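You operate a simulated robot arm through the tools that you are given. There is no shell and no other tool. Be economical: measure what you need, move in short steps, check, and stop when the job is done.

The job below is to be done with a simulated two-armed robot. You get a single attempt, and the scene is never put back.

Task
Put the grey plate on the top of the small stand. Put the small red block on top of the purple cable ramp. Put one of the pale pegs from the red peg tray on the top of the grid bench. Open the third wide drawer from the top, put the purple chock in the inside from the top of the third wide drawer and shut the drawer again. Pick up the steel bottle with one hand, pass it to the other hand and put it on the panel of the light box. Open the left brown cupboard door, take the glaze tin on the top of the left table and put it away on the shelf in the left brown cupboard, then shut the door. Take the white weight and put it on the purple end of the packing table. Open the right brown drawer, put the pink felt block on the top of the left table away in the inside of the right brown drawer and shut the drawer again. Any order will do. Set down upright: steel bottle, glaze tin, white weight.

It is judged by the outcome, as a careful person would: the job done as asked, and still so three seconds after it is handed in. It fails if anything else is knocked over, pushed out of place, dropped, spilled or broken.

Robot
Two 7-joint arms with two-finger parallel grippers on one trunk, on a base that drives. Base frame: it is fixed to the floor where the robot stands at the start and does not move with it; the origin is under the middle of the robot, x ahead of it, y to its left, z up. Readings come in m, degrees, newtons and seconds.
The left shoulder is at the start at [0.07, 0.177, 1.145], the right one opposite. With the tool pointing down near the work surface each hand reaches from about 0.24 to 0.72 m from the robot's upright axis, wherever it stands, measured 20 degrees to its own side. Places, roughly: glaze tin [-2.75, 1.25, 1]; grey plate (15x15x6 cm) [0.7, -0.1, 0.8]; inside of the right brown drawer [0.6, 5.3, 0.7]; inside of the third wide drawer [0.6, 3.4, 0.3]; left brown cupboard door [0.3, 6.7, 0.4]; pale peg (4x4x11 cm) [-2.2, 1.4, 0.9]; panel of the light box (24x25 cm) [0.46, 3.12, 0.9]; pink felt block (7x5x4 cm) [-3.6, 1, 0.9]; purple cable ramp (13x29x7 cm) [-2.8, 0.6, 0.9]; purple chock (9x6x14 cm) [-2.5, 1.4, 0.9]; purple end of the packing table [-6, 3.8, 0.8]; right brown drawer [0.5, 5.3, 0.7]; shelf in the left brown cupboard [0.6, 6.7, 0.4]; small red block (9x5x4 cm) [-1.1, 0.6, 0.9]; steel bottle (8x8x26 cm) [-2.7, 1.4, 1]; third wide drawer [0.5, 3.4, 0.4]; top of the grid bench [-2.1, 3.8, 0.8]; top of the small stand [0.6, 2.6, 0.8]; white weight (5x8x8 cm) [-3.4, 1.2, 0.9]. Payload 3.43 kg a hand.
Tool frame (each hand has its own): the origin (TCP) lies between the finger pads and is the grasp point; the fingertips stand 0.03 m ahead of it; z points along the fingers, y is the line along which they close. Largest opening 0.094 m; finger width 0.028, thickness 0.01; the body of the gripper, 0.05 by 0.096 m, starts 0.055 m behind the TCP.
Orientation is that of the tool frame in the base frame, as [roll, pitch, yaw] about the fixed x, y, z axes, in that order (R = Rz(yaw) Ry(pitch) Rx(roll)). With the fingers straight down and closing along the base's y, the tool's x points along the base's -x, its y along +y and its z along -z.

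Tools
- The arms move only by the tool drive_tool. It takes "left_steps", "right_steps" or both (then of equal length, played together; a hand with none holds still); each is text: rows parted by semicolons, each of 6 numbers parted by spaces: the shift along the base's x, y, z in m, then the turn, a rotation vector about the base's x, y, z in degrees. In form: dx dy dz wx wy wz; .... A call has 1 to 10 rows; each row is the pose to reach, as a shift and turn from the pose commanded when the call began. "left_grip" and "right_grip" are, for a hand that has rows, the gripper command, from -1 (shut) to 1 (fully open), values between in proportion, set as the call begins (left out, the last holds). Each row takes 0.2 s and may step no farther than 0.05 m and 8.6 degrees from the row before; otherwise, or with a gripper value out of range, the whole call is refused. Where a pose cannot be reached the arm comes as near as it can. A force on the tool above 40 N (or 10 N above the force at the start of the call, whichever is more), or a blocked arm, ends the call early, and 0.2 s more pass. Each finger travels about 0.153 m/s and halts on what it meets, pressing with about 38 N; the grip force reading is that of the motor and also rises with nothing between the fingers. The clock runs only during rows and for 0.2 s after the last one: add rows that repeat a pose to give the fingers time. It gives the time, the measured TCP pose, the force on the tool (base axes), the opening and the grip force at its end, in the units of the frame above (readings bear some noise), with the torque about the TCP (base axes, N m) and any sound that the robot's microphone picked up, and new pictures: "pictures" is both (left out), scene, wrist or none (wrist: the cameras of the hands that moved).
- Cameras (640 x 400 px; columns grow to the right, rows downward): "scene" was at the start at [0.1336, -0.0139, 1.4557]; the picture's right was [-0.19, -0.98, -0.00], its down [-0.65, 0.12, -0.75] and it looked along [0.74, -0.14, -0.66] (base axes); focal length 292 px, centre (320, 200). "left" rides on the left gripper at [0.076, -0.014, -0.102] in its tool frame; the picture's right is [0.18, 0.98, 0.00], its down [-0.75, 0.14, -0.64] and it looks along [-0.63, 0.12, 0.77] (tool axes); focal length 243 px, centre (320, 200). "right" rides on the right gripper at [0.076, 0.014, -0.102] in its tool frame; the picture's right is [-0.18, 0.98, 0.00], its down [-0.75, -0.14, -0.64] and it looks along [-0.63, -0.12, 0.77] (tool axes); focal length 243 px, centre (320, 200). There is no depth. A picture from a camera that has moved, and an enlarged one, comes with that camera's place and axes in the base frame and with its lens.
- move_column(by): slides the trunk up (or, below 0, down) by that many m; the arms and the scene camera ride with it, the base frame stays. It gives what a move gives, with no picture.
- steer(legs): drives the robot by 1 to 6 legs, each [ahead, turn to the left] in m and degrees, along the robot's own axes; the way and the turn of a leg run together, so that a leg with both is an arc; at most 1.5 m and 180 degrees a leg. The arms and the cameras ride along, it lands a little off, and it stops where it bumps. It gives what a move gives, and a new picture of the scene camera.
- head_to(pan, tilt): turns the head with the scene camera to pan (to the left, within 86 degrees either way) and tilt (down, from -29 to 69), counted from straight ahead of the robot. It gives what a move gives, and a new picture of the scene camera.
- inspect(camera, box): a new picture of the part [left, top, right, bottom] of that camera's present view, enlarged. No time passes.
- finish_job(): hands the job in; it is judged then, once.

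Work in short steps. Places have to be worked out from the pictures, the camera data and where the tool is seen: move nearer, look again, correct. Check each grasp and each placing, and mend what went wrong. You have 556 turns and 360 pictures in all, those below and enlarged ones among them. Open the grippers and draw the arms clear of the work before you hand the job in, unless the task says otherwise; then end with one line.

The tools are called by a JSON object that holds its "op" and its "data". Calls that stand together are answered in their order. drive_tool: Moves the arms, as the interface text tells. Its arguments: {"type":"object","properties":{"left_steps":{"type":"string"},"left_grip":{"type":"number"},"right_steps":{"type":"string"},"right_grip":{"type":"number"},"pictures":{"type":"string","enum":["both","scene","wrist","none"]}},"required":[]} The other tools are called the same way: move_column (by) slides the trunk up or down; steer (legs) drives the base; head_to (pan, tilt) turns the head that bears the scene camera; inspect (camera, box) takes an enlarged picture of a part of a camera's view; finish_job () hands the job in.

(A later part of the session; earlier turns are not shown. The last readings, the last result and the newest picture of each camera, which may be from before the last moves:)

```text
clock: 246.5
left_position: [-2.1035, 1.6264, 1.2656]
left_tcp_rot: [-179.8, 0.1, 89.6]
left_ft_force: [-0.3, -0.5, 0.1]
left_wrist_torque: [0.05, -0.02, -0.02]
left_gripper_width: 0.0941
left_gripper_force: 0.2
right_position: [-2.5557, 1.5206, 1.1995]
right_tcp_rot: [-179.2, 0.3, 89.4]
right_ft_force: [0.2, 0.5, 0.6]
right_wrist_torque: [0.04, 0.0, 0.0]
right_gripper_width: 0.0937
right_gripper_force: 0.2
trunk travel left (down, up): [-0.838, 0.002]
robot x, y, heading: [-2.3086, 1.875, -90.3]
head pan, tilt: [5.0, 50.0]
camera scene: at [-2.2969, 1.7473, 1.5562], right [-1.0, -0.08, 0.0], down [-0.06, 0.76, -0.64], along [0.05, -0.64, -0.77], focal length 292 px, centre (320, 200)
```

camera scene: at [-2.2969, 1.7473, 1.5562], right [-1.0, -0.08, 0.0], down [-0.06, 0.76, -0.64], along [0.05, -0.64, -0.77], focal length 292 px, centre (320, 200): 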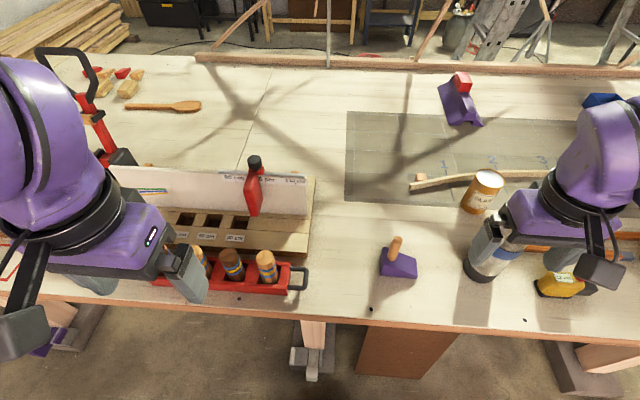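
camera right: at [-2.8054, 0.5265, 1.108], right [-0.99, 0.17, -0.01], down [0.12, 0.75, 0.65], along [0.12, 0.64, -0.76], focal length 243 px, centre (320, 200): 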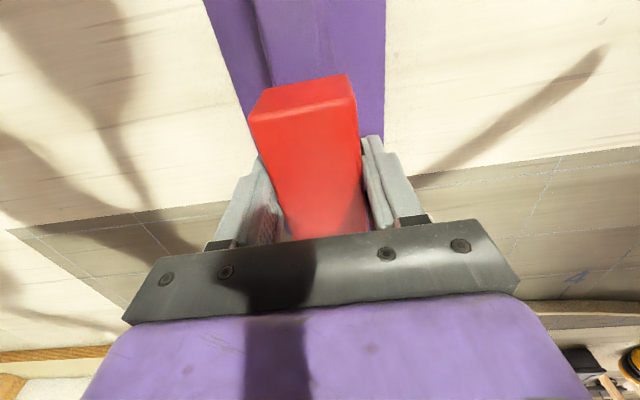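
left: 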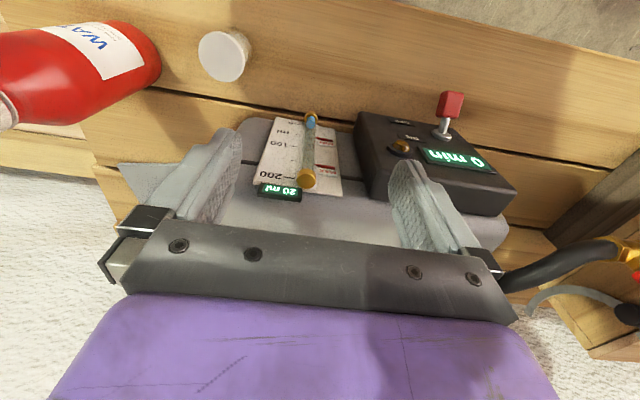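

The pale peg's top is at about (−2.153, 1.432, 0.986). Moving the left hand above it with the gripper partly closed so it clears the neighbouring peg.

{"op": "drive_tool", "data": {"left_steps": "-0.012 -0.045 0 0 0 0; -0.025 -0.09 0 0 0 0; -0.038 -0.135 -0.01 0 0 0; -0.05 -0.17 -0.04 0 0 0; -0.05 -0.19 -0.08 0 0 0; -0.05 -0.19 -0.12 0 0 0; -0.05 -0.19 -0.15 0 0 0", "left_grip": 0.45}}

```text
clock: 248.1
left_position: [-2.1535, 1.4378, 1.1137]
left_tcp_rot: [180.0, 0.3, 89.6]
left_ft_force: [-0.1, 0.2, 0.6]
left_wrist_torque: [-0.01, -0.01, 0.02]
left_gripper_width: 0.0683
left_gripper_force: 0.1
right_position: [-2.5566, 1.5208, 1.2001]
right_tcp_rot: [-179.1, 0.3, 89.5]
right_ft_force: [-1.0, 0.0, -0.2]
right_wrist_torque: [0.0, -0.01, 0.03]
right_gripper_width: 0.0937
right_gripper_force: 0.1
trunk travel left (down, up): [-0.838, 0.002]
robot x, y, heading: [-2.3021, 1.8736, -90.3]
head pan, tilt: [5.0, 50.0]
camera scene: at [-2.2979, 1.747, 1.5562], right [-1.0, -0.08, 0.0], down [-0.06, 0.76, -0.64], along [0.05, -0.64, -0.77], focal length 292 px, centre (320, 200)
camera left: at [-2.1673, 1.5131, 1.217], right [0.98, 0.18, 0.0], down [0.14, -0.75, 0.64], along [0.11, -0.63, -0.76], focal length 243 px, centre (320, 200)
```

scene: 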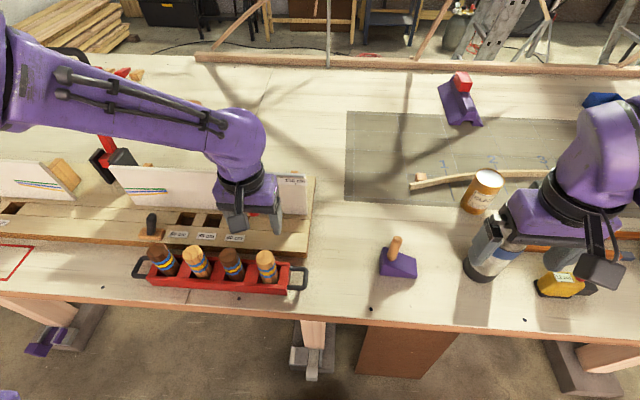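
left: 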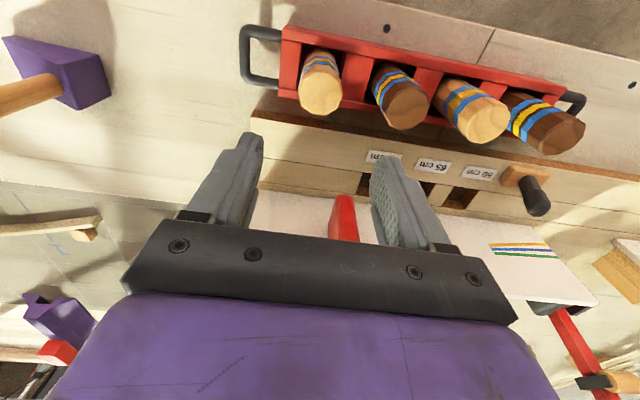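

The peg is right below the hand at (−2.156, 1.443). Descending to z≈0.96 and closing.

{"op": "drive_tool", "data": {"left_steps": "-0.003 0.004 -0.04 0 0 0; -0.003 0.004 -0.08 0 0 0; -0.003 0.004 -0.11 0 0 0; -0.003 0.004 -0.135 0 0 0; -0.003 0.004 -0.152 0 0 0; -0.003 0.004 -0.152 0 0 0", "pictures": "wrist"}}

```text
clock: 249.5
left_position: [-2.1548, 1.4418, 0.963]
left_tcp_rot: [-179.9, 0.1, 89.6]
left_ft_force: [-0.1, 0.3, 0.6]
left_wrist_torque: [0.02, -0.03, 0.01]
left_gripper_width: 0.068
left_gripper_force: 0.1
right_position: [-2.5561, 1.5212, 1.2007]
right_tcp_rot: [-179.2, 0.3, 89.4]
right_ft_force: [1.1, -1.0, -0.3]
right_wrist_torque: [0.0, 0.01, 0.04]
right_gripper_width: 0.0938
right_gripper_force: 0.1
trunk travel left (down, up): [-0.838, 0.002]
robot x, y, heading: [-2.3012, 1.8722, -90.2]
head pan, tilt: [5.0, 50.0]
camera left: at [-2.1695, 1.5178, 1.0654], right [0.98, 0.18, 0.0], down [0.14, -0.75, 0.64], along [0.11, -0.63, -0.76], focal length 243 px, centre (320, 200)
```

left: 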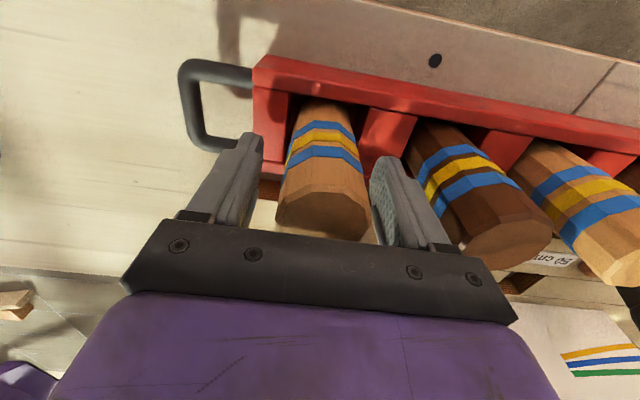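

The peg is between the fingers. Closing and lifting slowly.

{"op": "drive_tool", "data": {"left_steps": "0 0 0 0 0 0; 0 0 0 0 0 0; 0 0 0 0 0 0; 0 0 0.015 0 0 0; 0 0 0.03 0 0 0; 0 0 0.05 0 0 0; 0 0 0.08 0 0 0; 0 0 0.12 0 0 0; 0 0 0.16 0 0 0", "left_grip": -1}}

```text
clock: 251.5
left_position: [-2.1561, 1.4415, 1.1236]
left_tcp_rot: [180.0, 0.2, 89.7]
left_ft_force: [-0.4, -0.2, -0.8]
left_wrist_torque: [-0.05, -0.02, -0.04]
left_gripper_width: 0.0425
left_gripper_force: 38.2
right_position: [-2.5562, 1.5214, 1.2008]
right_tcp_rot: [-179.3, 0.4, 89.3]
right_ft_force: [-0.8, 0.1, -0.6]
right_wrist_torque: [0.0, 0.0, 0.0]
right_gripper_width: 0.0941
right_gripper_force: 0.0
trunk travel left (down, up): [-0.838, 0.002]
robot x, y, heading: [-2.3044, 1.8744, -90.6]
head pan, tilt: [5.0, 50.0]
camera scene: at [-2.297, 1.7491, 1.5563], right [-1.0, -0.08, 0.0], down [-0.06, 0.76, -0.64], along [0.05, -0.64, -0.77], focal length 292 px, centre (320, 200)
camera left: at [-2.1702, 1.5184, 1.2257], right [0.98, 0.18, 0.0], down [0.14, -0.75, 0.64], along [0.11, -0.63, -0.76], focal length 243 px, centre (320, 200)
```

scene: 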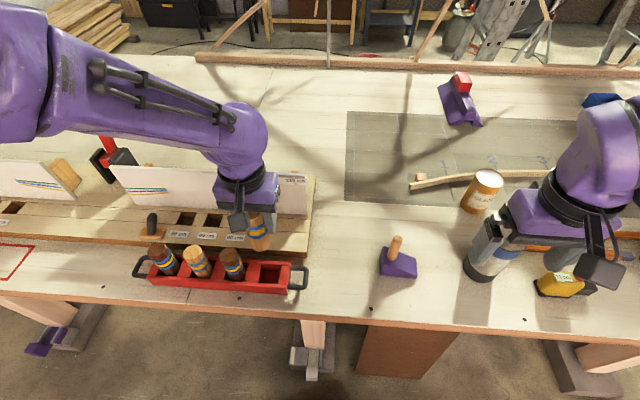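
left: 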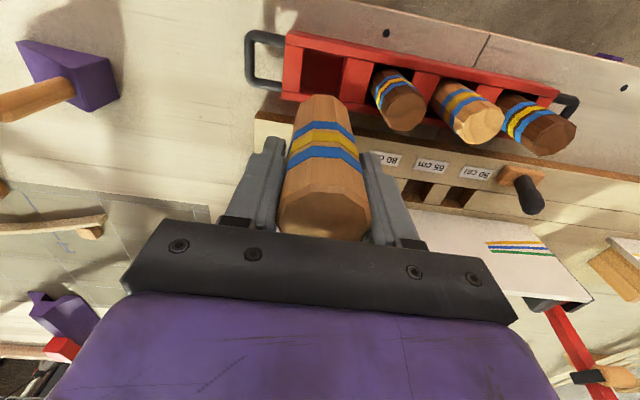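

The peg is held. I'll pull the left hand back and up, then drive over to the white weight near (−3.4, 1.2).

{"op": "drive_tool", "data": {"left_steps": "0 0.03 0.03 0 0 0; 0.01 0.07 0.05 0 0 0; 0.02 0.11 0.07 0 0 0; 0.03 0.15 0.09 0 0 0; 0.04 0.19 0.1 0 0 0", "pictures": "none"}}

{"op": "steer", "data": {"legs": [[-0.3, 0], [0, -90], [0.9, 0], [0, 90]]}}

{"op": "head_to", "data": {"pan": -5, "tilt": 45}}

```text
clock: 252.7
left_position: [-2.118, 1.6193, 1.2348]
left_tcp_rot: [-179.8, 0.3, 89.6]
left_ft_force: [0.1, 0.1, -1.4]
left_wrist_torque: [0.0, -0.04, 0.01]
left_gripper_width: 0.0428
left_gripper_force: 37.7
left hand out of reach, approached as far as the arm can: row 5
right_position: [-2.5543, 1.5232, 1.2013]
right_tcp_rot: [-179.1, 0.3, 89.3]
right_ft_force: [-0.1, -0.1, -0.2]
right_wrist_torque: [-0.01, 0.01, 0.03]
right_gripper_width: 0.0942
right_gripper_force: 0.1
trunk travel left (down, up): [-0.838, 0.002]
robot x, y, heading: [-2.3034, 1.8713, -90.5]
head pan, tilt: [5.0, 50.0]
```

```text
clock: 266.7
left_position: [-3.0033, 1.9134, 1.2337]
left_tcp_rot: [180.0, 0.0, 90.7]
left_ft_force: [0.4, 0.4, -1.2]
left_wrist_torque: [-0.02, -0.05, -0.01]
left_gripper_width: 0.0419
left_gripper_force: 37.5
right_position: [-3.4369, 1.8069, 1.2004]
right_tcp_rot: [-179.3, 0.3, 90.5]
right_ft_force: [-0.4, 0.0, -0.3]
right_wrist_torque: [-0.01, -0.01, 0.02]
right_gripper_width: 0.0943
right_gripper_force: 0.2
trunk travel left (down, up): [-0.838, 0.002]
robot x, y, heading: [-3.1885, 2.163, -89.2]
head pan, tilt: [5.0, 50.0]
camera scene: at [-3.1822, 2.0377, 1.5562], right [-0.99, -0.1, 0.0], down [-0.08, 0.76, -0.64], along [0.06, -0.64, -0.77], focal length 292 px, centre (320, 200)
```

scene: 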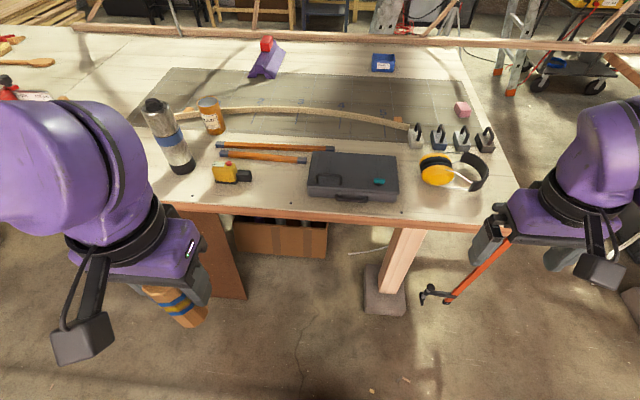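

```text
clock: 267.4
left_position: [-3.0039, 1.9119, 1.2337]
left_tcp_rot: [-179.9, 0.1, 90.7]
left_ft_force: [-0.3, 0.9, -1.0]
left_wrist_torque: [-0.06, 0.03, -0.02]
left_gripper_width: 0.0422
left_gripper_force: 38.1
right_position: [-3.436, 1.8059, 1.2006]
right_tcp_rot: [-179.2, 0.3, 90.5]
right_ft_force: [0.0, 0.2, 0.0]
right_wrist_torque: [0.0, 0.02, 0.0]
right_gripper_width: 0.0943
right_gripper_force: 0.2
trunk travel left (down, up): [-0.838, 0.002]
robot x, y, heading: [-3.1915, 2.1626, -89.5]
head pan, tilt: [-5.0, 45.0]
camera scene: at [-3.1956, 2.0332, 1.5631], right [-1.0, 0.07, 0.0], down [0.05, 0.71, -0.71], along [-0.05, -0.7, -0.71], focal length 292 px, centre (320, 200)
```

scene: 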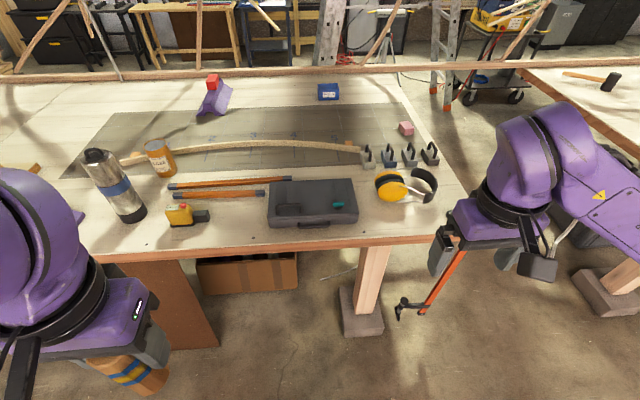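

Four small handled weights stand in a row. I'll move ahead and take a closer look.

{"op": "steer", "data": {"legs": [[0.3, 0]]}}

{"op": "inspect", "data": {"camera": "scene", "box": [340, 100, 480, 240]}}

```text
clock: 269.4
left_position: [-2.9987, 1.6172, 1.2324]
left_tcp_rot: [180.0, 0.2, 90.8]
left_ft_force: [-0.6, -0.3, -1.3]
left_wrist_torque: [0.0, -0.01, -0.02]
left_gripper_width: 0.0422
left_gripper_force: 37.7
right_position: [-3.4314, 1.5095, 1.2021]
right_tcp_rot: [-179.2, 0.5, 90.6]
right_ft_force: [0.8, 0.5, -0.2]
right_wrist_torque: [-0.04, 0.04, -0.01]
right_gripper_width: 0.0941
right_gripper_force: 0.1
trunk travel left (down, up): [-0.838, 0.002]
robot x, y, heading: [-3.1853, 1.8675, -89.4]
head pan, tilt: [-5.0, 45.0]
camera scene: at [-3.1915, 1.7382, 1.5634], right [-1.0, 0.07, 0.0], down [0.05, 0.7, -0.71], along [-0.05, -0.71, -0.71], focal length 292 px, centre (320, 200)
```

scene: 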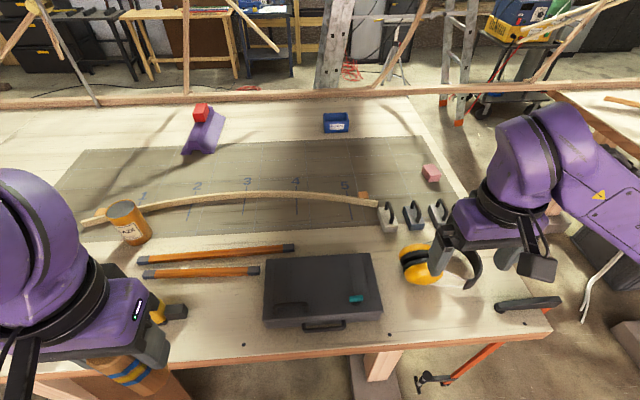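

```text
2.86 times, centred on (410, 170) of scene
camera zoom: at [-3.1915, 1.7382, 1.5634], right [-1.0, 0.07, 0.0], down [0.05, 0.7, -0.71], along [-0.05, -0.71, -0.71], focal length 834 px, centre (63, 286)
```

zoom: 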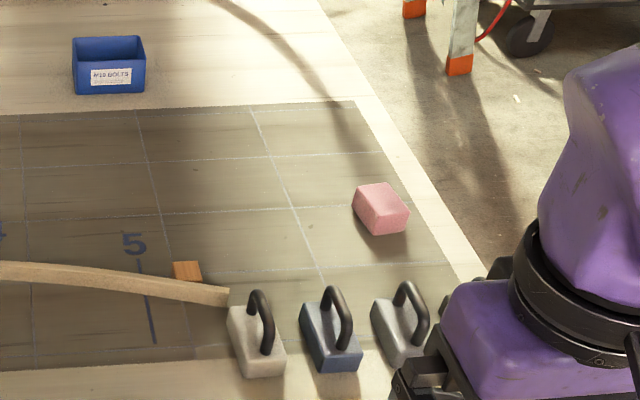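

The white weight is the leftmost, at about (−3.43, 1.175), with its handle along y. I'll move ahead 0.1 m more and bring the right hand above it.

{"op": "steer", "data": {"legs": [[0.09, 0]]}}

{"op": "drive_tool", "data": {"right_steps": "0 -0.045 0 0 0 0; 0 -0.09 0 0 0 0; 0 -0.135 0 0 0 0; 0 -0.18 -0.01 0 0 0; 0 -0.215 -0.03 0 0 0; 0 -0.235 -0.06 0 0 0; 0 -0.245 -0.09 0 0 0", "right_grip": 0.2}}

```text
clock: 270.5
left_position: [-2.9966, 1.5305, 1.2347]
left_tcp_rot: [-180.0, 0.4, 90.8]
left_ft_force: [0.2, 0.0, -0.8]
left_wrist_torque: [-0.01, -0.02, 0.0]
left_gripper_width: 0.042
left_gripper_force: 38.3
right_position: [-3.4305, 1.4243, 1.202]
right_tcp_rot: [-179.1, 0.4, 90.6]
right_ft_force: [-0.7, 0.1, -0.5]
right_wrist_torque: [-0.04, -0.01, 0.02]
right_gripper_width: 0.0939
right_gripper_force: 0.1
trunk travel left (down, up): [-0.838, 0.002]
robot x, y, heading: [-3.1832, 1.7754, -89.1]
head pan, tilt: [-5.0, 45.0]
camera scene: at [-3.1901, 1.6524, 1.5637], right [-1.0, 0.07, 0.0], down [0.05, 0.7, -0.71], along [-0.05, -0.71, -0.7], focal length 292 px, centre (320, 200)
```

scene: 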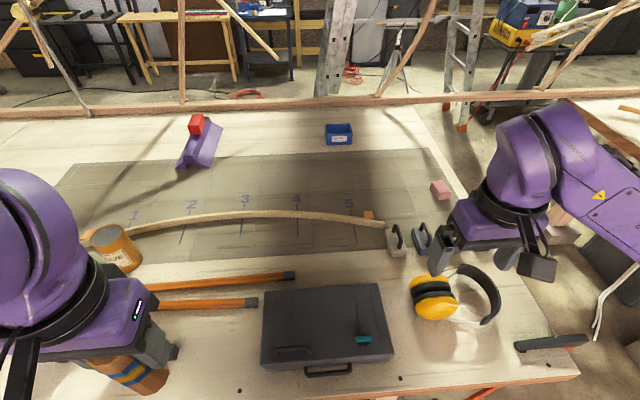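

```text
clock: 272.1
left_position: [-2.9967, 1.5259, 1.2322]
left_tcp_rot: [180.0, 0.1, 90.8]
left_ft_force: [0.0, 0.8, -0.3]
left_wrist_torque: [-0.02, -0.01, 0.01]
left_gripper_width: 0.0418
left_gripper_force: 37.8
right_position: [-3.4306, 1.1738, 1.1098]
right_tcp_rot: [-179.2, 0.2, 90.5]
right_ft_force: [0.4, 0.2, 0.0]
right_wrist_torque: [-0.01, 0.02, 0.0]
right_gripper_width: 0.0563
right_gripper_force: 0.0
trunk travel left (down, up): [-0.838, 0.002]
robot x, y, heading: [-3.1882, 1.7784, -89.2]
head pan, tilt: [-5.0, 45.0]
camera scene: at [-3.1904, 1.6461, 1.5631], right [-1.0, 0.07, 0.0], down [0.05, 0.71, -0.71], along [-0.05, -0.7, -0.71], focal length 292 px, centre (320, 200)
camera right: at [-3.4169, 1.2501, 1.2113], right [0.98, -0.17, -0.01], down [-0.12, -0.75, 0.65], along [-0.12, -0.64, -0.76], focal length 243 px, centre (320, 200)
```

scene: 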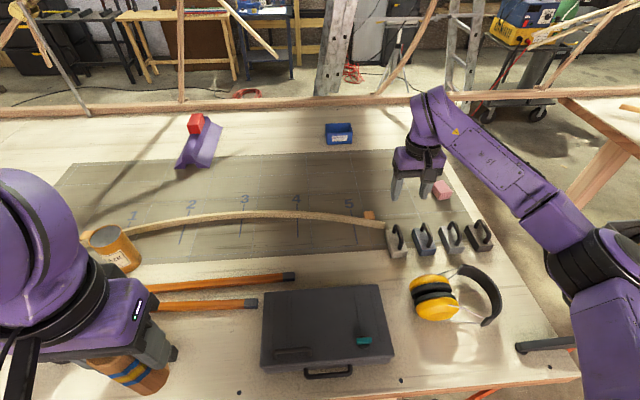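
right: 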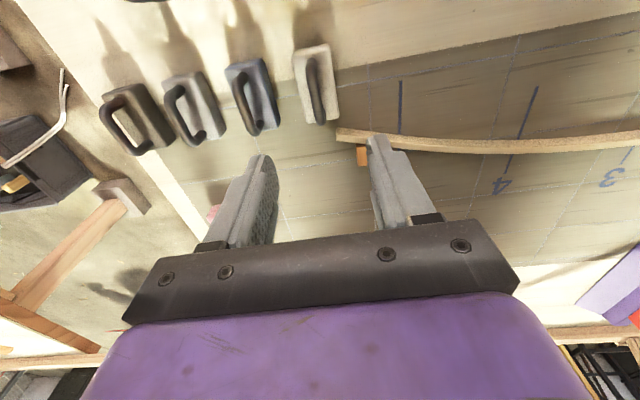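

The handle centre is at (−3.435, 1.176). Rotating −5°, descending to z≈0.948 and closing.

{"op": "drive_tool", "data": {"right_steps": "-0.002 0.001 -0.04 0 0 -3; -0.004 0.002 -0.08 0 0 -5; -0.004 0.002 -0.12 0 0 -5; -0.004 0.002 -0.15 0 0 -5; -0.004 0.002 -0.162 0 0 -5; -0.004 0.002 -0.162 0 0 -5", "pictures": "wrist"}}

```text
clock: 273.5
left_position: [-2.9977, 1.5269, 1.2332]
left_tcp_rot: [-179.9, 0.2, 90.9]
left_ft_force: [0.4, 0.7, -0.8]
left_wrist_torque: [-0.03, 0.0, 0.03]
left_gripper_width: 0.0419
left_gripper_force: 37.8
right_position: [-3.4343, 1.1758, 0.9467]
right_tcp_rot: [-179.2, 0.3, 85.6]
right_ft_force: [0.0, 0.0, 0.3]
right_wrist_torque: [0.02, 0.01, 0.0]
right_gripper_width: 0.0566
right_gripper_force: 0.1
trunk travel left (down, up): [-0.838, 0.002]
robot x, y, heading: [-3.1861, 1.7784, -89.2]
head pan, tilt: [-5.0, 45.0]
camera right: at [-3.4137, 1.251, 1.0493], right [0.97, -0.26, -0.01], down [-0.19, -0.74, 0.65], along [-0.18, -0.62, -0.76], focal length 243 px, centre (320, 200)
```

right: 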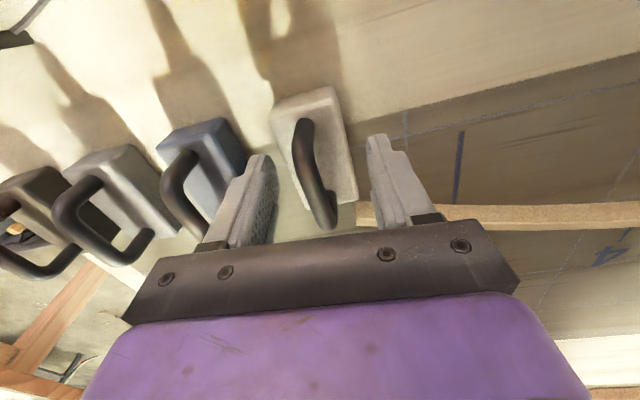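

The bar is between the fingers, slightly ahead of the pads' centre. Lowering 5 mm more and closing.

{"op": "drive_tool", "data": {"right_steps": "0 0 -0.005 0 0 0; 0 0 -0.005 0 0 0", "pictures": "none"}}

{"op": "drive_tool", "data": {"right_steps": "0 0 0 0 0 0; 0 0 0 0 0 0; 0 0 0 0 0 0; 0 0 0.01 0 0 0; 0 0 0.02 0 0 0; 0 0 0.035 0 0 0; 0 0 0.05 0 0 0", "right_grip": -1, "pictures": "wrist"}}

```text
clock: 274.1
left_position: [-2.9982, 1.5263, 1.2334]
left_tcp_rot: [-179.9, 0.2, 90.8]
left_ft_force: [0.1, 0.3, -1.5]
left_wrist_torque: [-0.02, 0.01, 0.0]
left_gripper_width: 0.0418
left_gripper_force: 38.4
right_position: [-3.4349, 1.1752, 0.942]
right_tcp_rot: [-179.2, 0.4, 85.6]
right_ft_force: [-0.4, 0.9, -0.5]
right_wrist_torque: [0.0, 0.01, 0.01]
right_gripper_width: 0.0565
right_gripper_force: 0.2
trunk travel left (down, up): [-0.838, 0.002]
robot x, y, heading: [-3.1868, 1.7744, -89.3]
head pan, tilt: [-5.0, 45.0]
```

```text
clock: 275.7
left_position: [-2.999, 1.5253, 1.2343]
left_tcp_rot: [-179.9, 0.2, 90.9]
left_ft_force: [0.1, 0.5, 0.7]
left_wrist_torque: [-0.01, -0.01, 0.02]
left_gripper_width: 0.0416
left_gripper_force: 37.9
right_position: [-3.4345, 1.1759, 0.9938]
right_tcp_rot: [-179.2, 0.3, 85.6]
right_ft_force: [1.3, 0.1, -7.5]
right_wrist_torque: [0.04, -0.03, -0.02]
right_gripper_width: 0.0162
right_gripper_force: 38.7
trunk travel left (down, up): [-0.838, 0.002]
robot x, y, heading: [-3.1862, 1.7798, -89.2]
head pan, tilt: [-5.0, 45.0]
camera right: at [-3.4134, 1.2508, 1.0949], right [0.97, -0.26, -0.01], down [-0.19, -0.74, 0.65], along [-0.18, -0.62, -0.76], focal length 243 px, centre (320, 200)
```

right: 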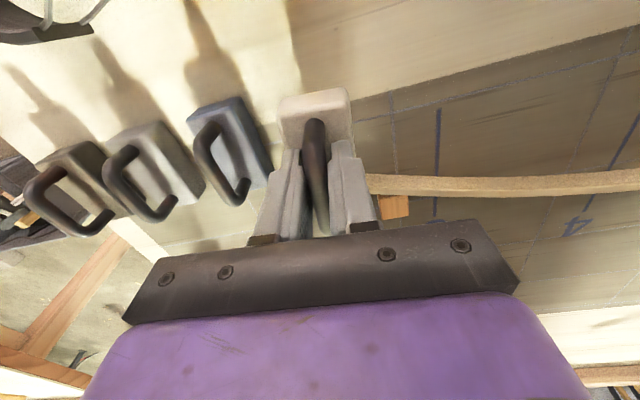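

The weight is held (about 7 N). Lifting and drawing back.

{"op": "drive_tool", "data": {"right_steps": "0 0 0.03 0 0 0; 0 0 0.06 0 0 0; 0 0 0.09 0 0 0; 0 0 0.13 0 0 0; 0 0.02 0.17 0 0 0; 0 0.06 0.19 0 0 0; 0 0.1 0.2 0 0 0; 0 0.14 0.21 0 0 0; 0 0.18 0.21 0 0 0; 0 0.22 0.21 0 0 0", "pictures": "both"}}

```text
clock: 277.9
left_position: [-2.9977, 1.5276, 1.2346]
left_tcp_rot: [-180.0, 0.2, 90.8]
left_ft_force: [0.2, 0.5, -0.3]
left_wrist_torque: [-0.03, -0.02, -0.02]
left_gripper_width: 0.0412
left_gripper_force: 38.3
right_position: [-3.4384, 1.3968, 1.2048]
right_tcp_rot: [-179.2, 0.5, 85.8]
right_ft_force: [0.9, 0.6, -7.0]
right_wrist_torque: [0.06, 0.0, 0.02]
right_gripper_width: 0.0162
right_gripper_force: 38.1
trunk travel left (down, up): [-0.838, 0.002]
robot x, y, heading: [-3.1878, 1.776, -89.0]
head pan, tilt: [-5.0, 45.0]
camera scene: at [-3.1915, 1.6481, 1.5633], right [-1.0, 0.07, 0.0], down [0.05, 0.7, -0.71], along [-0.05, -0.71, -0.71], focal length 292 px, centre (320, 200)
camera right: at [-3.4169, 1.4721, 1.3061], right [0.97, -0.26, -0.01], down [-0.19, -0.74, 0.65], along [-0.18, -0.62, -0.76], focal length 243 px, centre (320, 200)
```

scene: 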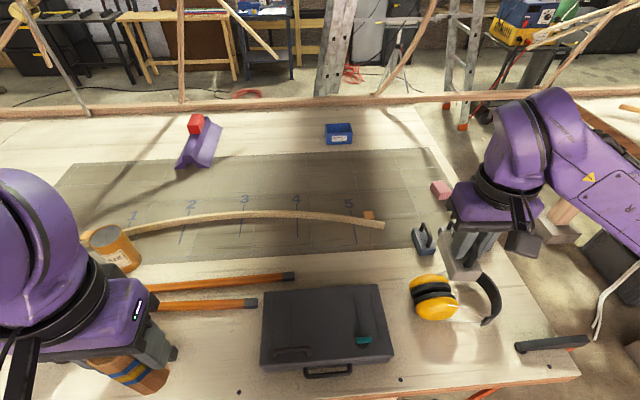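
right: 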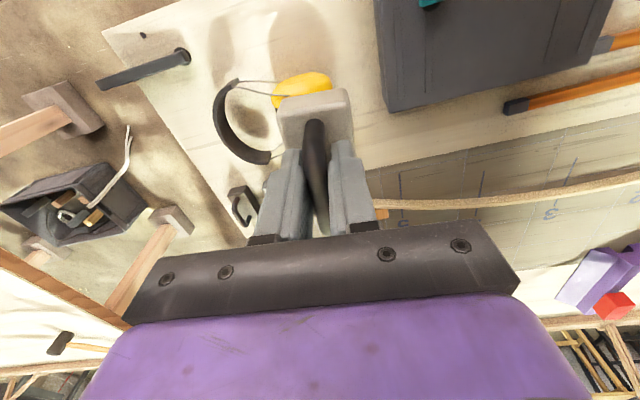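

Now to the grid bench: back off and turn around to see it.

{"op": "steer", "data": {"legs": [[-0.5, 0], [0, 155]]}}

{"op": "head_to", "data": {"pan": 0, "tilt": 25}}

```text
clock: 287.2
left_position: [-3.2557, 2.5802, 1.2333]
left_tcp_rot: [180.0, 0.1, -114.7]
left_ft_force: [-0.3, -0.2, -1.2]
left_wrist_torque: [0.0, -0.03, 0.0]
left_gripper_width: 0.0412
left_gripper_force: 38.0
right_position: [-2.8004, 2.5089, 1.204]
right_tcp_rot: [-179.1, 0.3, -119.8]
right_ft_force: [-0.6, 0.2, -7.8]
right_wrist_torque: [-0.08, 0.04, -0.01]
right_gripper_width: 0.0162
right_gripper_force: 38.2
trunk travel left (down, up): [-0.838, 0.002]
robot x, y, heading: [-3.1959, 2.2723, 65.4]
head pan, tilt: [-5.0, 45.0]
camera scene: at [-3.13, 2.3916, 1.563], right [0.87, -0.49, 0.0], down [-0.35, -0.61, -0.71], along [0.35, 0.61, -0.71], focal length 292 px, centre (320, 200)
```

scene: 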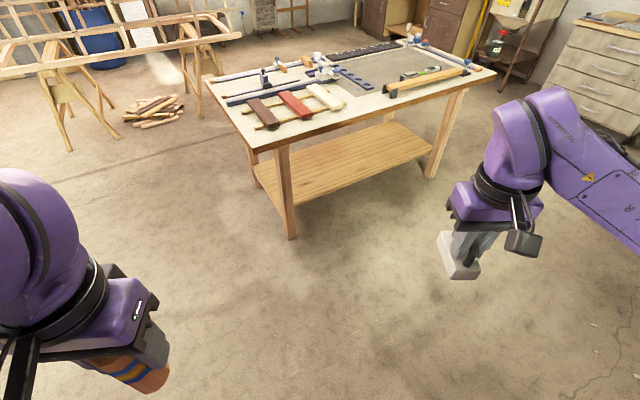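

```text
clock: 288.0
left_position: [-3.2549, 2.5802, 1.2342]
left_tcp_rot: [-180.0, 0.1, -114.7]
left_ft_force: [-0.4, -0.1, -0.6]
left_wrist_torque: [0.02, -0.03, 0.01]
left_gripper_width: 0.041
left_gripper_force: 37.9
right_position: [-2.8023, 2.5088, 1.2043]
right_tcp_rot: [-179.2, 0.3, -119.9]
right_ft_force: [-0.3, -0.5, -7.1]
right_wrist_torque: [-0.07, 0.06, 0.02]
right_gripper_width: 0.0164
right_gripper_force: 38.0
trunk travel left (down, up): [-0.838, 0.002]
robot x, y, heading: [-3.1948, 2.2745, 65.3]
head pan, tilt: [0.0, 25.0]
camera scene: at [-3.1319, 2.4047, 1.5936], right [0.91, -0.42, 0.0], down [-0.18, -0.39, -0.91], along [0.38, 0.82, -0.42], focal length 292 px, centre (320, 200)
```

scene: 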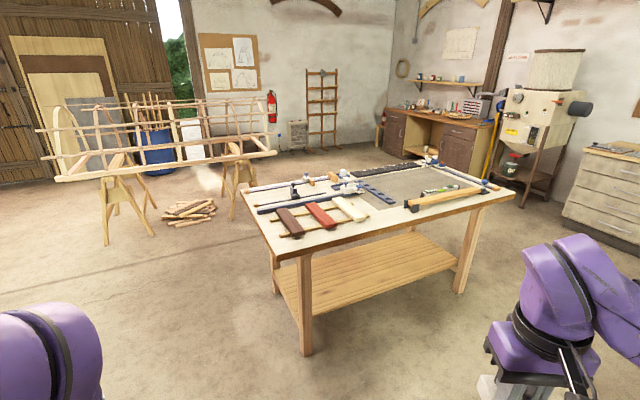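

The grid bench's near edge is at y≈3.47, x −2.88…−1.2. I'll drive in front of it and find a free spot.

{"op": "steer", "data": {"legs": [[0, -65], [0.95, 0], [0, 90], [0.75, 0]]}}

{"op": "head_to", "data": {"pan": 10, "tilt": 40}}

```text
clock: 303.4
left_position: [-2.4208, 3.267, 1.2336]
left_tcp_rot: [-179.9, 0.3, -90.5]
left_ft_force: [-0.9, 0.6, -0.5]
left_wrist_torque: [0.0, 0.01, -0.01]
left_gripper_width: 0.0396
left_gripper_force: 38.1
right_position: [-1.9795, 3.3884, 1.2044]
right_tcp_rot: [-179.1, 0.2, -95.6]
right_ft_force: [-0.6, 1.0, -7.6]
right_wrist_torque: [-0.06, -0.01, 0.03]
right_gripper_width: 0.0161
right_gripper_force: 37.6
trunk travel left (down, up): [-0.838, 0.002]
robot x, y, heading: [-2.2375, 3.0128, 89.7]
head pan, tilt: [0.0, 25.0]
camera scene: at [-2.2365, 3.157, 1.5937], right [1.0, -0.01, 0.0], down [0.0, -0.42, -0.91], along [0.01, 0.91, -0.42], focal length 292 px, centre (320, 200)
```

scene: 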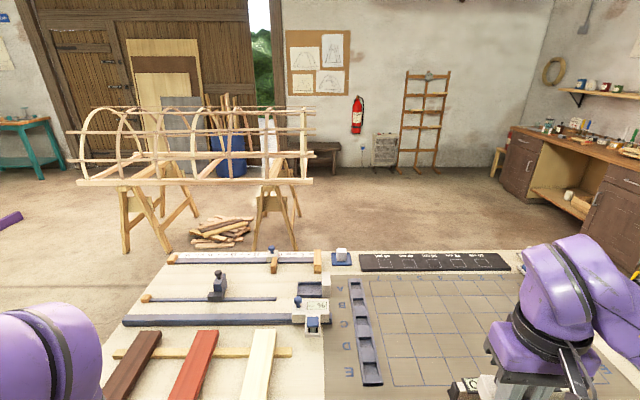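

```text
clock: 304.1
left_position: [-2.4208, 3.2678, 1.2333]
left_tcp_rot: [-179.9, 0.1, -90.4]
left_ft_force: [-1.1, 0.5, -1.4]
left_wrist_torque: [0.0, 0.05, -0.02]
left_gripper_width: 0.0396
left_gripper_force: 37.8
right_position: [-1.9795, 3.3876, 1.2034]
right_tcp_rot: [-179.1, 0.2, -95.6]
right_ft_force: [0.1, -0.4, -6.6]
right_wrist_torque: [-0.15, 0.02, 0.01]
right_gripper_width: 0.0163
right_gripper_force: 38.0
trunk travel left (down, up): [-0.838, 0.002]
robot x, y, heading: [-2.2413, 3.011, 89.6]
head pan, tilt: [10.0, 40.0]
camera scene: at [-2.2512, 3.1502, 1.5703], right [0.99, 0.17, 0.0], down [0.11, -0.63, -0.77], along [-0.13, 0.76, -0.64], focal length 292 px, centre (320, 200)
```

scene: 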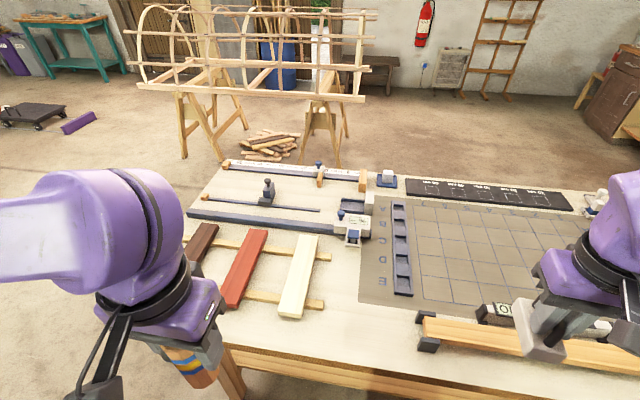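

Free spot on the bench front at about (−2.23, 3.56). Lowering the trunk 0.1 m and moving the peg over it.

{"op": "move_column", "data": {"by": -0.1}}

{"op": "drive_tool", "data": {"left_steps": "0.025 0.035 0 0 0 0; 0.05 0.07 0 0 0 0; 0.075 0.105 0 0 0 0; 0.1 0.14 0 0 0 0; 0.125 0.175 0 0 0 0; 0.15 0.21 0 0 0 0; 0.17 0.245 -0.02 0 0 0; 0.19 0.28 -0.04 0 0 0; 0.19 0.293 -0.08 0 0 0; 0.19 0.293 -0.12 0 0 0"}}

```text
clock: 305.5
left_position: [-2.4204, 3.2676, 1.134]
left_tcp_rot: [-180.0, 0.1, -90.5]
left_ft_force: [0.3, 0.2, -1.4]
left_wrist_torque: [-0.01, -0.01, -0.01]
left_gripper_width: 0.0393
left_gripper_force: 38.2
right_position: [-1.9788, 3.3872, 1.1046]
right_tcp_rot: [-179.2, 0.3, -95.6]
right_ft_force: [-0.2, 0.4, -7.7]
right_wrist_torque: [-0.08, 0.01, 0.0]
right_gripper_width: 0.0159
right_gripper_force: 37.9
trunk travel left (down, up): [-0.738, 0.102]
robot x, y, heading: [-2.2406, 3.0136, 89.6]
head pan, tilt: [10.0, 40.0]
```

```text
clock: 307.7
left_position: [-2.2289, 3.5607, 1.0128]
left_tcp_rot: [-180.0, 0.1, -90.5]
left_ft_force: [0.2, 1.4, -0.2]
left_wrist_torque: [-0.03, 0.0, -0.01]
left_gripper_width: 0.0395
left_gripper_force: 38.2
right_position: [-1.9785, 3.3892, 1.1049]
right_tcp_rot: [-179.2, 0.2, -95.6]
right_ft_force: [0.9, 0.2, -8.3]
right_wrist_torque: [-0.12, 0.0, 0.01]
right_gripper_width: 0.0161
right_gripper_force: 38.3
trunk travel left (down, up): [-0.738, 0.102]
robot x, y, heading: [-2.2378, 3.0126, 89.6]
head pan, tilt: [10.0, 40.0]
camera scene: at [-2.2508, 3.1504, 1.4703], right [0.99, 0.17, 0.0], down [0.11, -0.63, -0.77], along [-0.13, 0.75, -0.64], focal length 292 px, centre (320, 200)
camera left: at [-2.2171, 3.4843, 1.116], right [-0.98, -0.18, 0.0], down [-0.13, 0.75, 0.64], along [-0.11, 0.63, -0.77], focal length 243 px, centre (320, 200)
```

scene: 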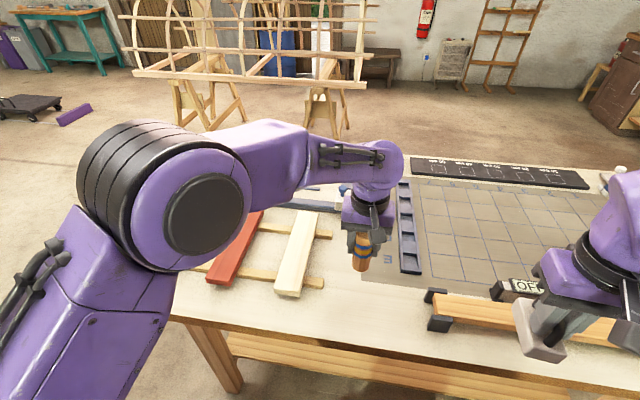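
left: 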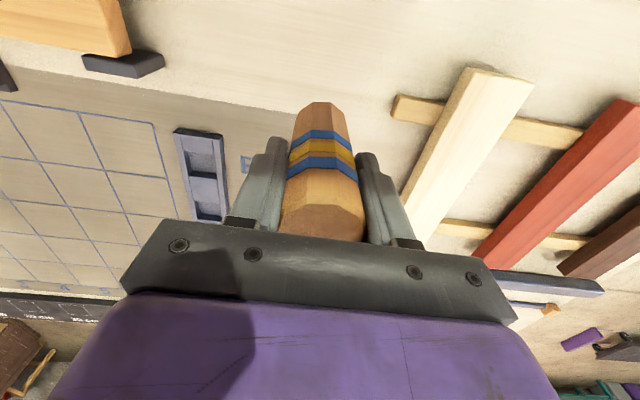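

Clear below. Lowering, then finer steps to contact.

{"op": "drive_tool", "data": {"left_steps": "0 0 -0.04 0 0 0; 0 0 -0.08 0 0 0; 0 0 -0.1 0 0 0; 0 0 -0.108 0 0 0; 0 0 -0.114 0 0 0; 0 0 -0.12 0 0 0", "pictures": "wrist"}}

```text
clock: 308.9
left_position: [-2.2307, 3.5609, 0.9074]
left_tcp_rot: [-179.8, 0.9, -90.4]
left_ft_force: [0.3, -2.7, 22.0]
left_wrist_torque: [-0.24, 0.07, -0.1]
left_gripper_width: 0.0392
left_gripper_force: 38.3
right_position: [-1.9793, 3.3858, 1.1042]
right_tcp_rot: [-179.1, 0.4, -95.6]
right_ft_force: [0.8, 0.0, -7.5]
right_wrist_torque: [-0.14, 0.03, 0.0]
right_gripper_width: 0.0163
right_gripper_force: 38.0
trunk travel left (down, up): [-0.738, 0.102]
robot x, y, heading: [-2.2345, 3.0137, 89.7]
head pan, tilt: [10.0, 40.0]
stopped in row 6 (left hand): the force on the tool passed its limit at 49 N (the readings are from after the stop); the commanded pose is now the measured one
camera left: at [-2.2177, 3.4837, 1.0084], right [-0.98, -0.18, -0.01], down [-0.14, 0.74, 0.65], along [-0.11, 0.64, -0.76], focal length 243 px, centre (320, 200)
```

left: 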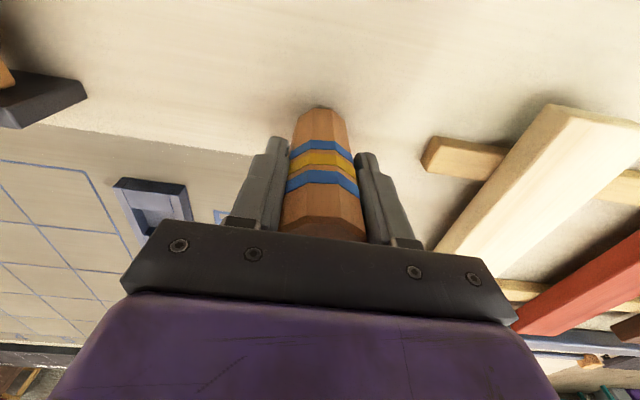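

The peg stands on the bench. Easing up 2 mm, opening, then rising straight up.

{"op": "drive_tool", "data": {"left_steps": "0 0 0.002 0 0 0; 0 0 0.002 0 0 0", "pictures": "none"}}

{"op": "drive_tool", "data": {"left_steps": "0 0 0 0 0 0; 0 0 0 0 0 0; 0 0 0 0 0 0; 0 0 0.03 0 0 0; 0 0 0.07 0 0 0; 0 0 0.11 0 0 0; 0 0 0.15 0 0 0; 0 0 0.19 0 0 0; 0 0 0.23 0 0 0", "left_grip": 0.6}}

```text
clock: 309.5
left_position: [-2.2308, 3.5609, 0.9076]
left_tcp_rot: [-179.9, 0.7, -90.4]
left_ft_force: [1.5, 4.8, 18.6]
left_wrist_torque: [0.34, -0.05, -0.01]
left_gripper_width: 0.0391
left_gripper_force: 37.7
right_position: [-1.9776, 3.3861, 1.1046]
right_tcp_rot: [-179.2, 0.3, -95.5]
right_ft_force: [-0.4, 0.4, -7.0]
right_wrist_torque: [-0.06, 0.02, 0.01]
right_gripper_width: 0.0159
right_gripper_force: 37.9
trunk travel left (down, up): [-0.738, 0.102]
robot x, y, heading: [-2.2396, 3.0104, 89.3]
head pan, tilt: [10.0, 40.0]
```

```text
clock: 311.5
left_position: [-2.2311, 3.5618, 1.1351]
left_tcp_rot: [-179.9, 0.5, -90.3]
left_ft_force: [-0.3, 0.6, 0.8]
left_wrist_torque: [0.02, 0.04, -0.02]
left_gripper_width: 0.0757
left_gripper_force: 0.1
right_position: [-1.9796, 3.389, 1.1042]
right_tcp_rot: [-179.2, 0.2, -95.7]
right_ft_force: [-0.3, -0.3, -7.9]
right_wrist_torque: [-0.07, 0.01, 0.0]
right_gripper_width: 0.0161
right_gripper_force: 37.9
trunk travel left (down, up): [-0.738, 0.102]
robot x, y, heading: [-2.238, 3.0139, 89.5]
head pan, tilt: [10.0, 40.0]
camera scene: at [-2.2514, 3.1491, 1.4703], right [0.99, 0.17, 0.0], down [0.11, -0.63, -0.77], along [-0.13, 0.76, -0.64], focal length 292 px, centre (320, 200)
camera left: at [-2.2184, 3.4842, 1.2377], right [-0.98, -0.18, 0.0], down [-0.14, 0.75, 0.65], along [-0.11, 0.64, -0.76], focal length 243 px, centre (320, 200)
```

scene: 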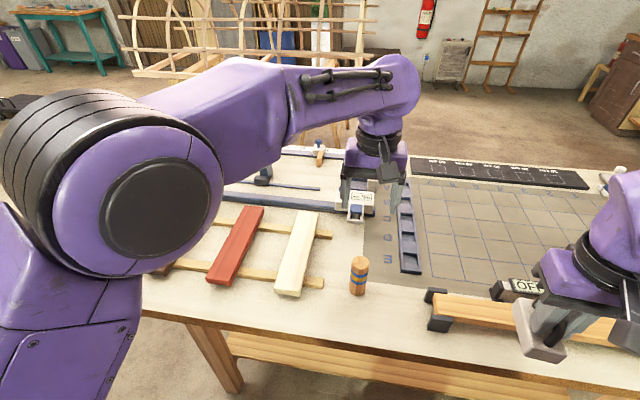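
left: 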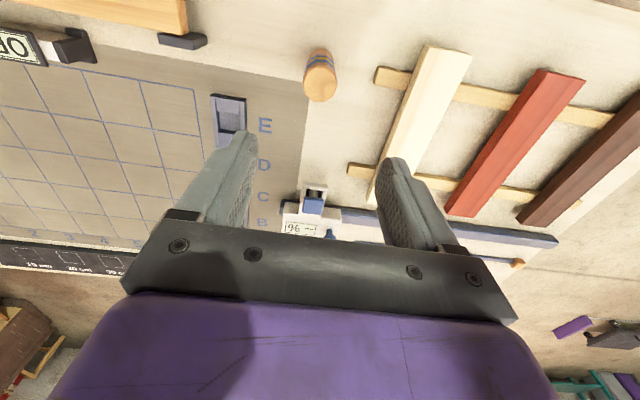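

The peg stands upright. Retracting the left hand, backing off and heading toward the packing table in −x.

{"op": "drive_tool", "data": {"left_steps": "-0.03 -0.035 0.01 0 0 0; -0.06 -0.07 0.02 0 0 0; -0.09 -0.105 0.03 0 0 0; -0.12 -0.14 0.04 0 0 0; -0.15 -0.175 0.05 0 0 0; -0.18 -0.21 0.06 0 0 0; -0.19 -0.25 0.07 0 0 0; -0.19 -0.28 0.08 0 0 0", "pictures": "none"}}

{"op": "move_column", "data": {"by": 0.09}}

{"op": "steer", "data": {"legs": [[-0.4, 0], [0, 90], [1.0, 0]]}}

{"op": "head_to", "data": {"pan": -15, "tilt": 22}}

```text
clock: 313.3
left_position: [-2.4207, 3.2808, 1.216]
left_tcp_rot: [179.9, 0.6, -90.4]
left_ft_force: [0.1, -0.5, 0.4]
left_wrist_torque: [0.0, 0.02, 0.0]
left_gripper_width: 0.0752
left_gripper_force: 0.0
right_position: [-1.9784, 3.3877, 1.1043]
right_tcp_rot: [-179.2, 0.2, -95.6]
right_ft_force: [1.3, -1.0, -7.5]
right_wrist_torque: [-0.05, 0.02, 0.02]
right_gripper_width: 0.0158
right_gripper_force: 38.1
trunk travel left (down, up): [-0.738, 0.102]
robot x, y, heading: [-2.2411, 3.0176, 89.4]
head pan, tilt: [10.0, 40.0]
```

```text
clock: 314.5
left_position: [-2.4204, 3.2831, 1.3077]
left_tcp_rot: [-179.9, 0.5, -90.4]
left_ft_force: [0.1, -0.3, -1.0]
left_wrist_torque: [0.04, 0.0, 0.01]
left_gripper_width: 0.0747
left_gripper_force: 0.1
right_position: [-1.9785, 3.3882, 1.1931]
right_tcp_rot: [-179.1, 0.3, -95.5]
right_ft_force: [1.1, -0.3, -7.7]
right_wrist_torque: [-0.04, -0.01, 0.01]
right_gripper_width: 0.0159
right_gripper_force: 38.1
trunk travel left (down, up): [-0.828, 0.012]
robot x, y, heading: [-2.2392, 3.0124, 89.6]
head pan, tilt: [10.0, 40.0]
```

```text
clock: 325.6
left_position: [-3.5146, 2.44, 1.3067]
left_tcp_rot: [-179.9, 0.5, -0.7]
left_ft_force: [0.5, 0.2, 0.5]
left_wrist_torque: [-0.06, 0.0, 0.01]
left_gripper_width: 0.0751
left_gripper_force: 0.1
right_position: [-3.6176, 2.8828, 1.1944]
right_tcp_rot: [-179.2, 0.3, -5.8]
right_ft_force: [0.0, 0.6, -7.9]
right_wrist_torque: [0.0, -0.05, 0.0]
right_gripper_width: 0.0159
right_gripper_force: 38.5
trunk travel left (down, up): [-0.828, 0.012]
robot x, y, heading: [-3.2453, 2.6195, 179.3]
head pan, tilt: [10.0, 40.0]
camera scene: at [-3.3777, 2.6105, 1.5604], right [-0.16, 0.99, 0.0], down [0.63, 0.1, -0.77], along [-0.76, -0.12, -0.64], focal length 292 px, centre (320, 200)
```

scene: 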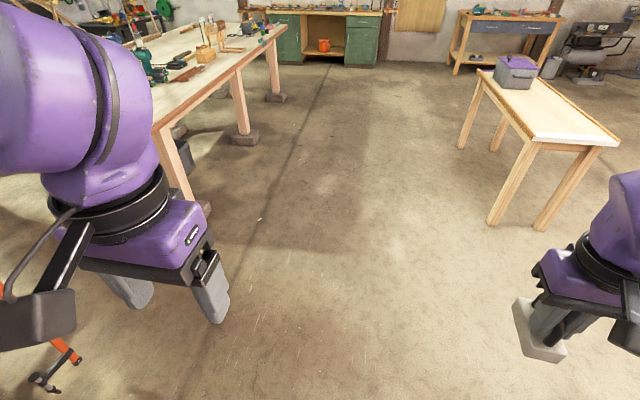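

```text
clock: 326.5
left_position: [-3.515, 2.4392, 1.306]
left_tcp_rot: [-179.9, 0.6, -0.7]
left_ft_force: [0.2, 1.2, 0.4]
left_wrist_torque: [0.02, 0.0, 0.0]
left_gripper_width: 0.0751
left_gripper_force: 0.0
right_position: [-3.6177, 2.882, 1.1939]
right_tcp_rot: [-179.2, 0.3, -5.8]
right_ft_force: [0.0, -0.6, -8.0]
right_wrist_torque: [-0.01, -0.08, 0.0]
right_gripper_width: 0.0161
right_gripper_force: 38.3
trunk travel left (down, up): [-0.828, 0.012]
robot x, y, heading: [-3.2452, 2.6193, 179.5]
head pan, tilt: [-15.0, 22.0]
camera scene: at [-3.3841, 2.6493, 1.5884], right [0.27, 0.96, 0.0], down [0.36, -0.1, -0.93], along [-0.89, 0.25, -0.38], focal length 292 px, centre (320, 200)
```

scene: 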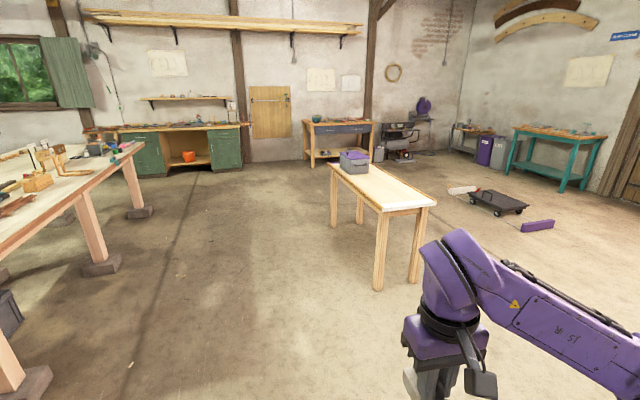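

Enlarging the packing table to find its purple end.

{"op": "inspect", "data": {"camera": "scene", "box": [310, 130, 450, 230]}}

```text
4.00 times, centred on (380, 180) of scene
camera zoom: at [-3.3841, 2.6493, 1.5884], right [0.27, 0.96, 0.0], down [0.36, -0.1, -0.93], along [-0.89, 0.25, -0.38], focal length 1168 px, centre (80, 280)
```

zoom: 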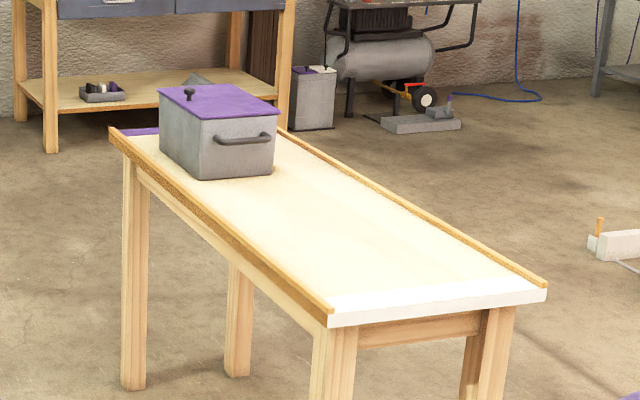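

The far end has a purple strip with a lidded box nearby. I'll drive along to x≈−5.9 and face the table.

{"op": "steer", "data": {"legs": [[1.35, 0], [1.3, 0], [0, -90]]}}

{"op": "head_to", "data": {"pan": 0, "tilt": 35}}

```text
clock: 343.2
left_position: [-6.0805, 2.9306, 1.3074]
left_tcp_rot: [-179.9, 0.4, -90.0]
left_ft_force: [-0.3, 0.5, 0.2]
left_wrist_torque: [0.01, 0.0, -0.01]
left_gripper_width: 0.0751
left_gripper_force: 0.1
right_position: [-5.6393, 3.0396, 1.1937]
right_tcp_rot: [-179.2, 0.3, -95.2]
right_ft_force: [-0.3, 0.1, -7.5]
right_wrist_torque: [-0.07, 0.01, -0.01]
right_gripper_width: 0.016
right_gripper_force: 38.2
trunk travel left (down, up): [-0.828, 0.012]
robot x, y, heading: [-5.8965, 2.6607, 89.8]
head pan, tilt: [-15.0, 22.0]
camera scene: at [-5.872, 2.8041, 1.5885], right [0.97, -0.26, 0.0], down [-0.1, -0.36, -0.93], along [0.24, 0.89, -0.38], focal length 292 px, centre (320, 200)
```

scene: 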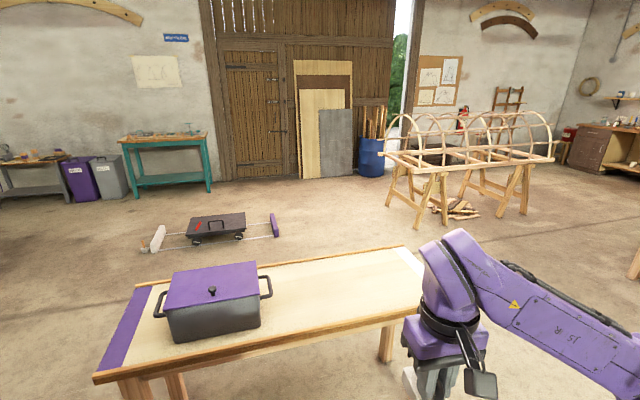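

```text
clock: 344.0
left_position: [-6.0795, 2.9305, 1.3063]
left_tcp_rot: [-179.9, 0.5, -90.1]
left_ft_force: [0.3, 0.2, 0.1]
left_wrist_torque: [0.0, 0.03, 0.0]
left_gripper_width: 0.0751
left_gripper_force: 0.0
right_position: [-5.6393, 3.0384, 1.1944]
right_tcp_rot: [-179.2, 0.2, -95.4]
right_ft_force: [0.1, 0.0, -7.6]
right_wrist_torque: [-0.1, 0.0, -0.03]
right_gripper_width: 0.0161
right_gripper_force: 37.9
trunk travel left (down, up): [-0.828, 0.012]
robot x, y, heading: [-5.899, 2.6661, 90.1]
head pan, tilt: [0.0, 35.0]
camera scene: at [-5.8956, 2.8026, 1.5679], right [1.0, 0.0, 0.0], down [0.0, -0.57, -0.82], along [0.0, 0.82, -0.57], focal length 292 px, centre (320, 200)
```

scene: 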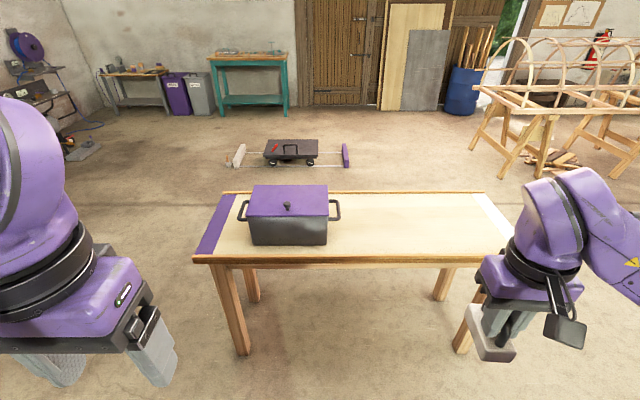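

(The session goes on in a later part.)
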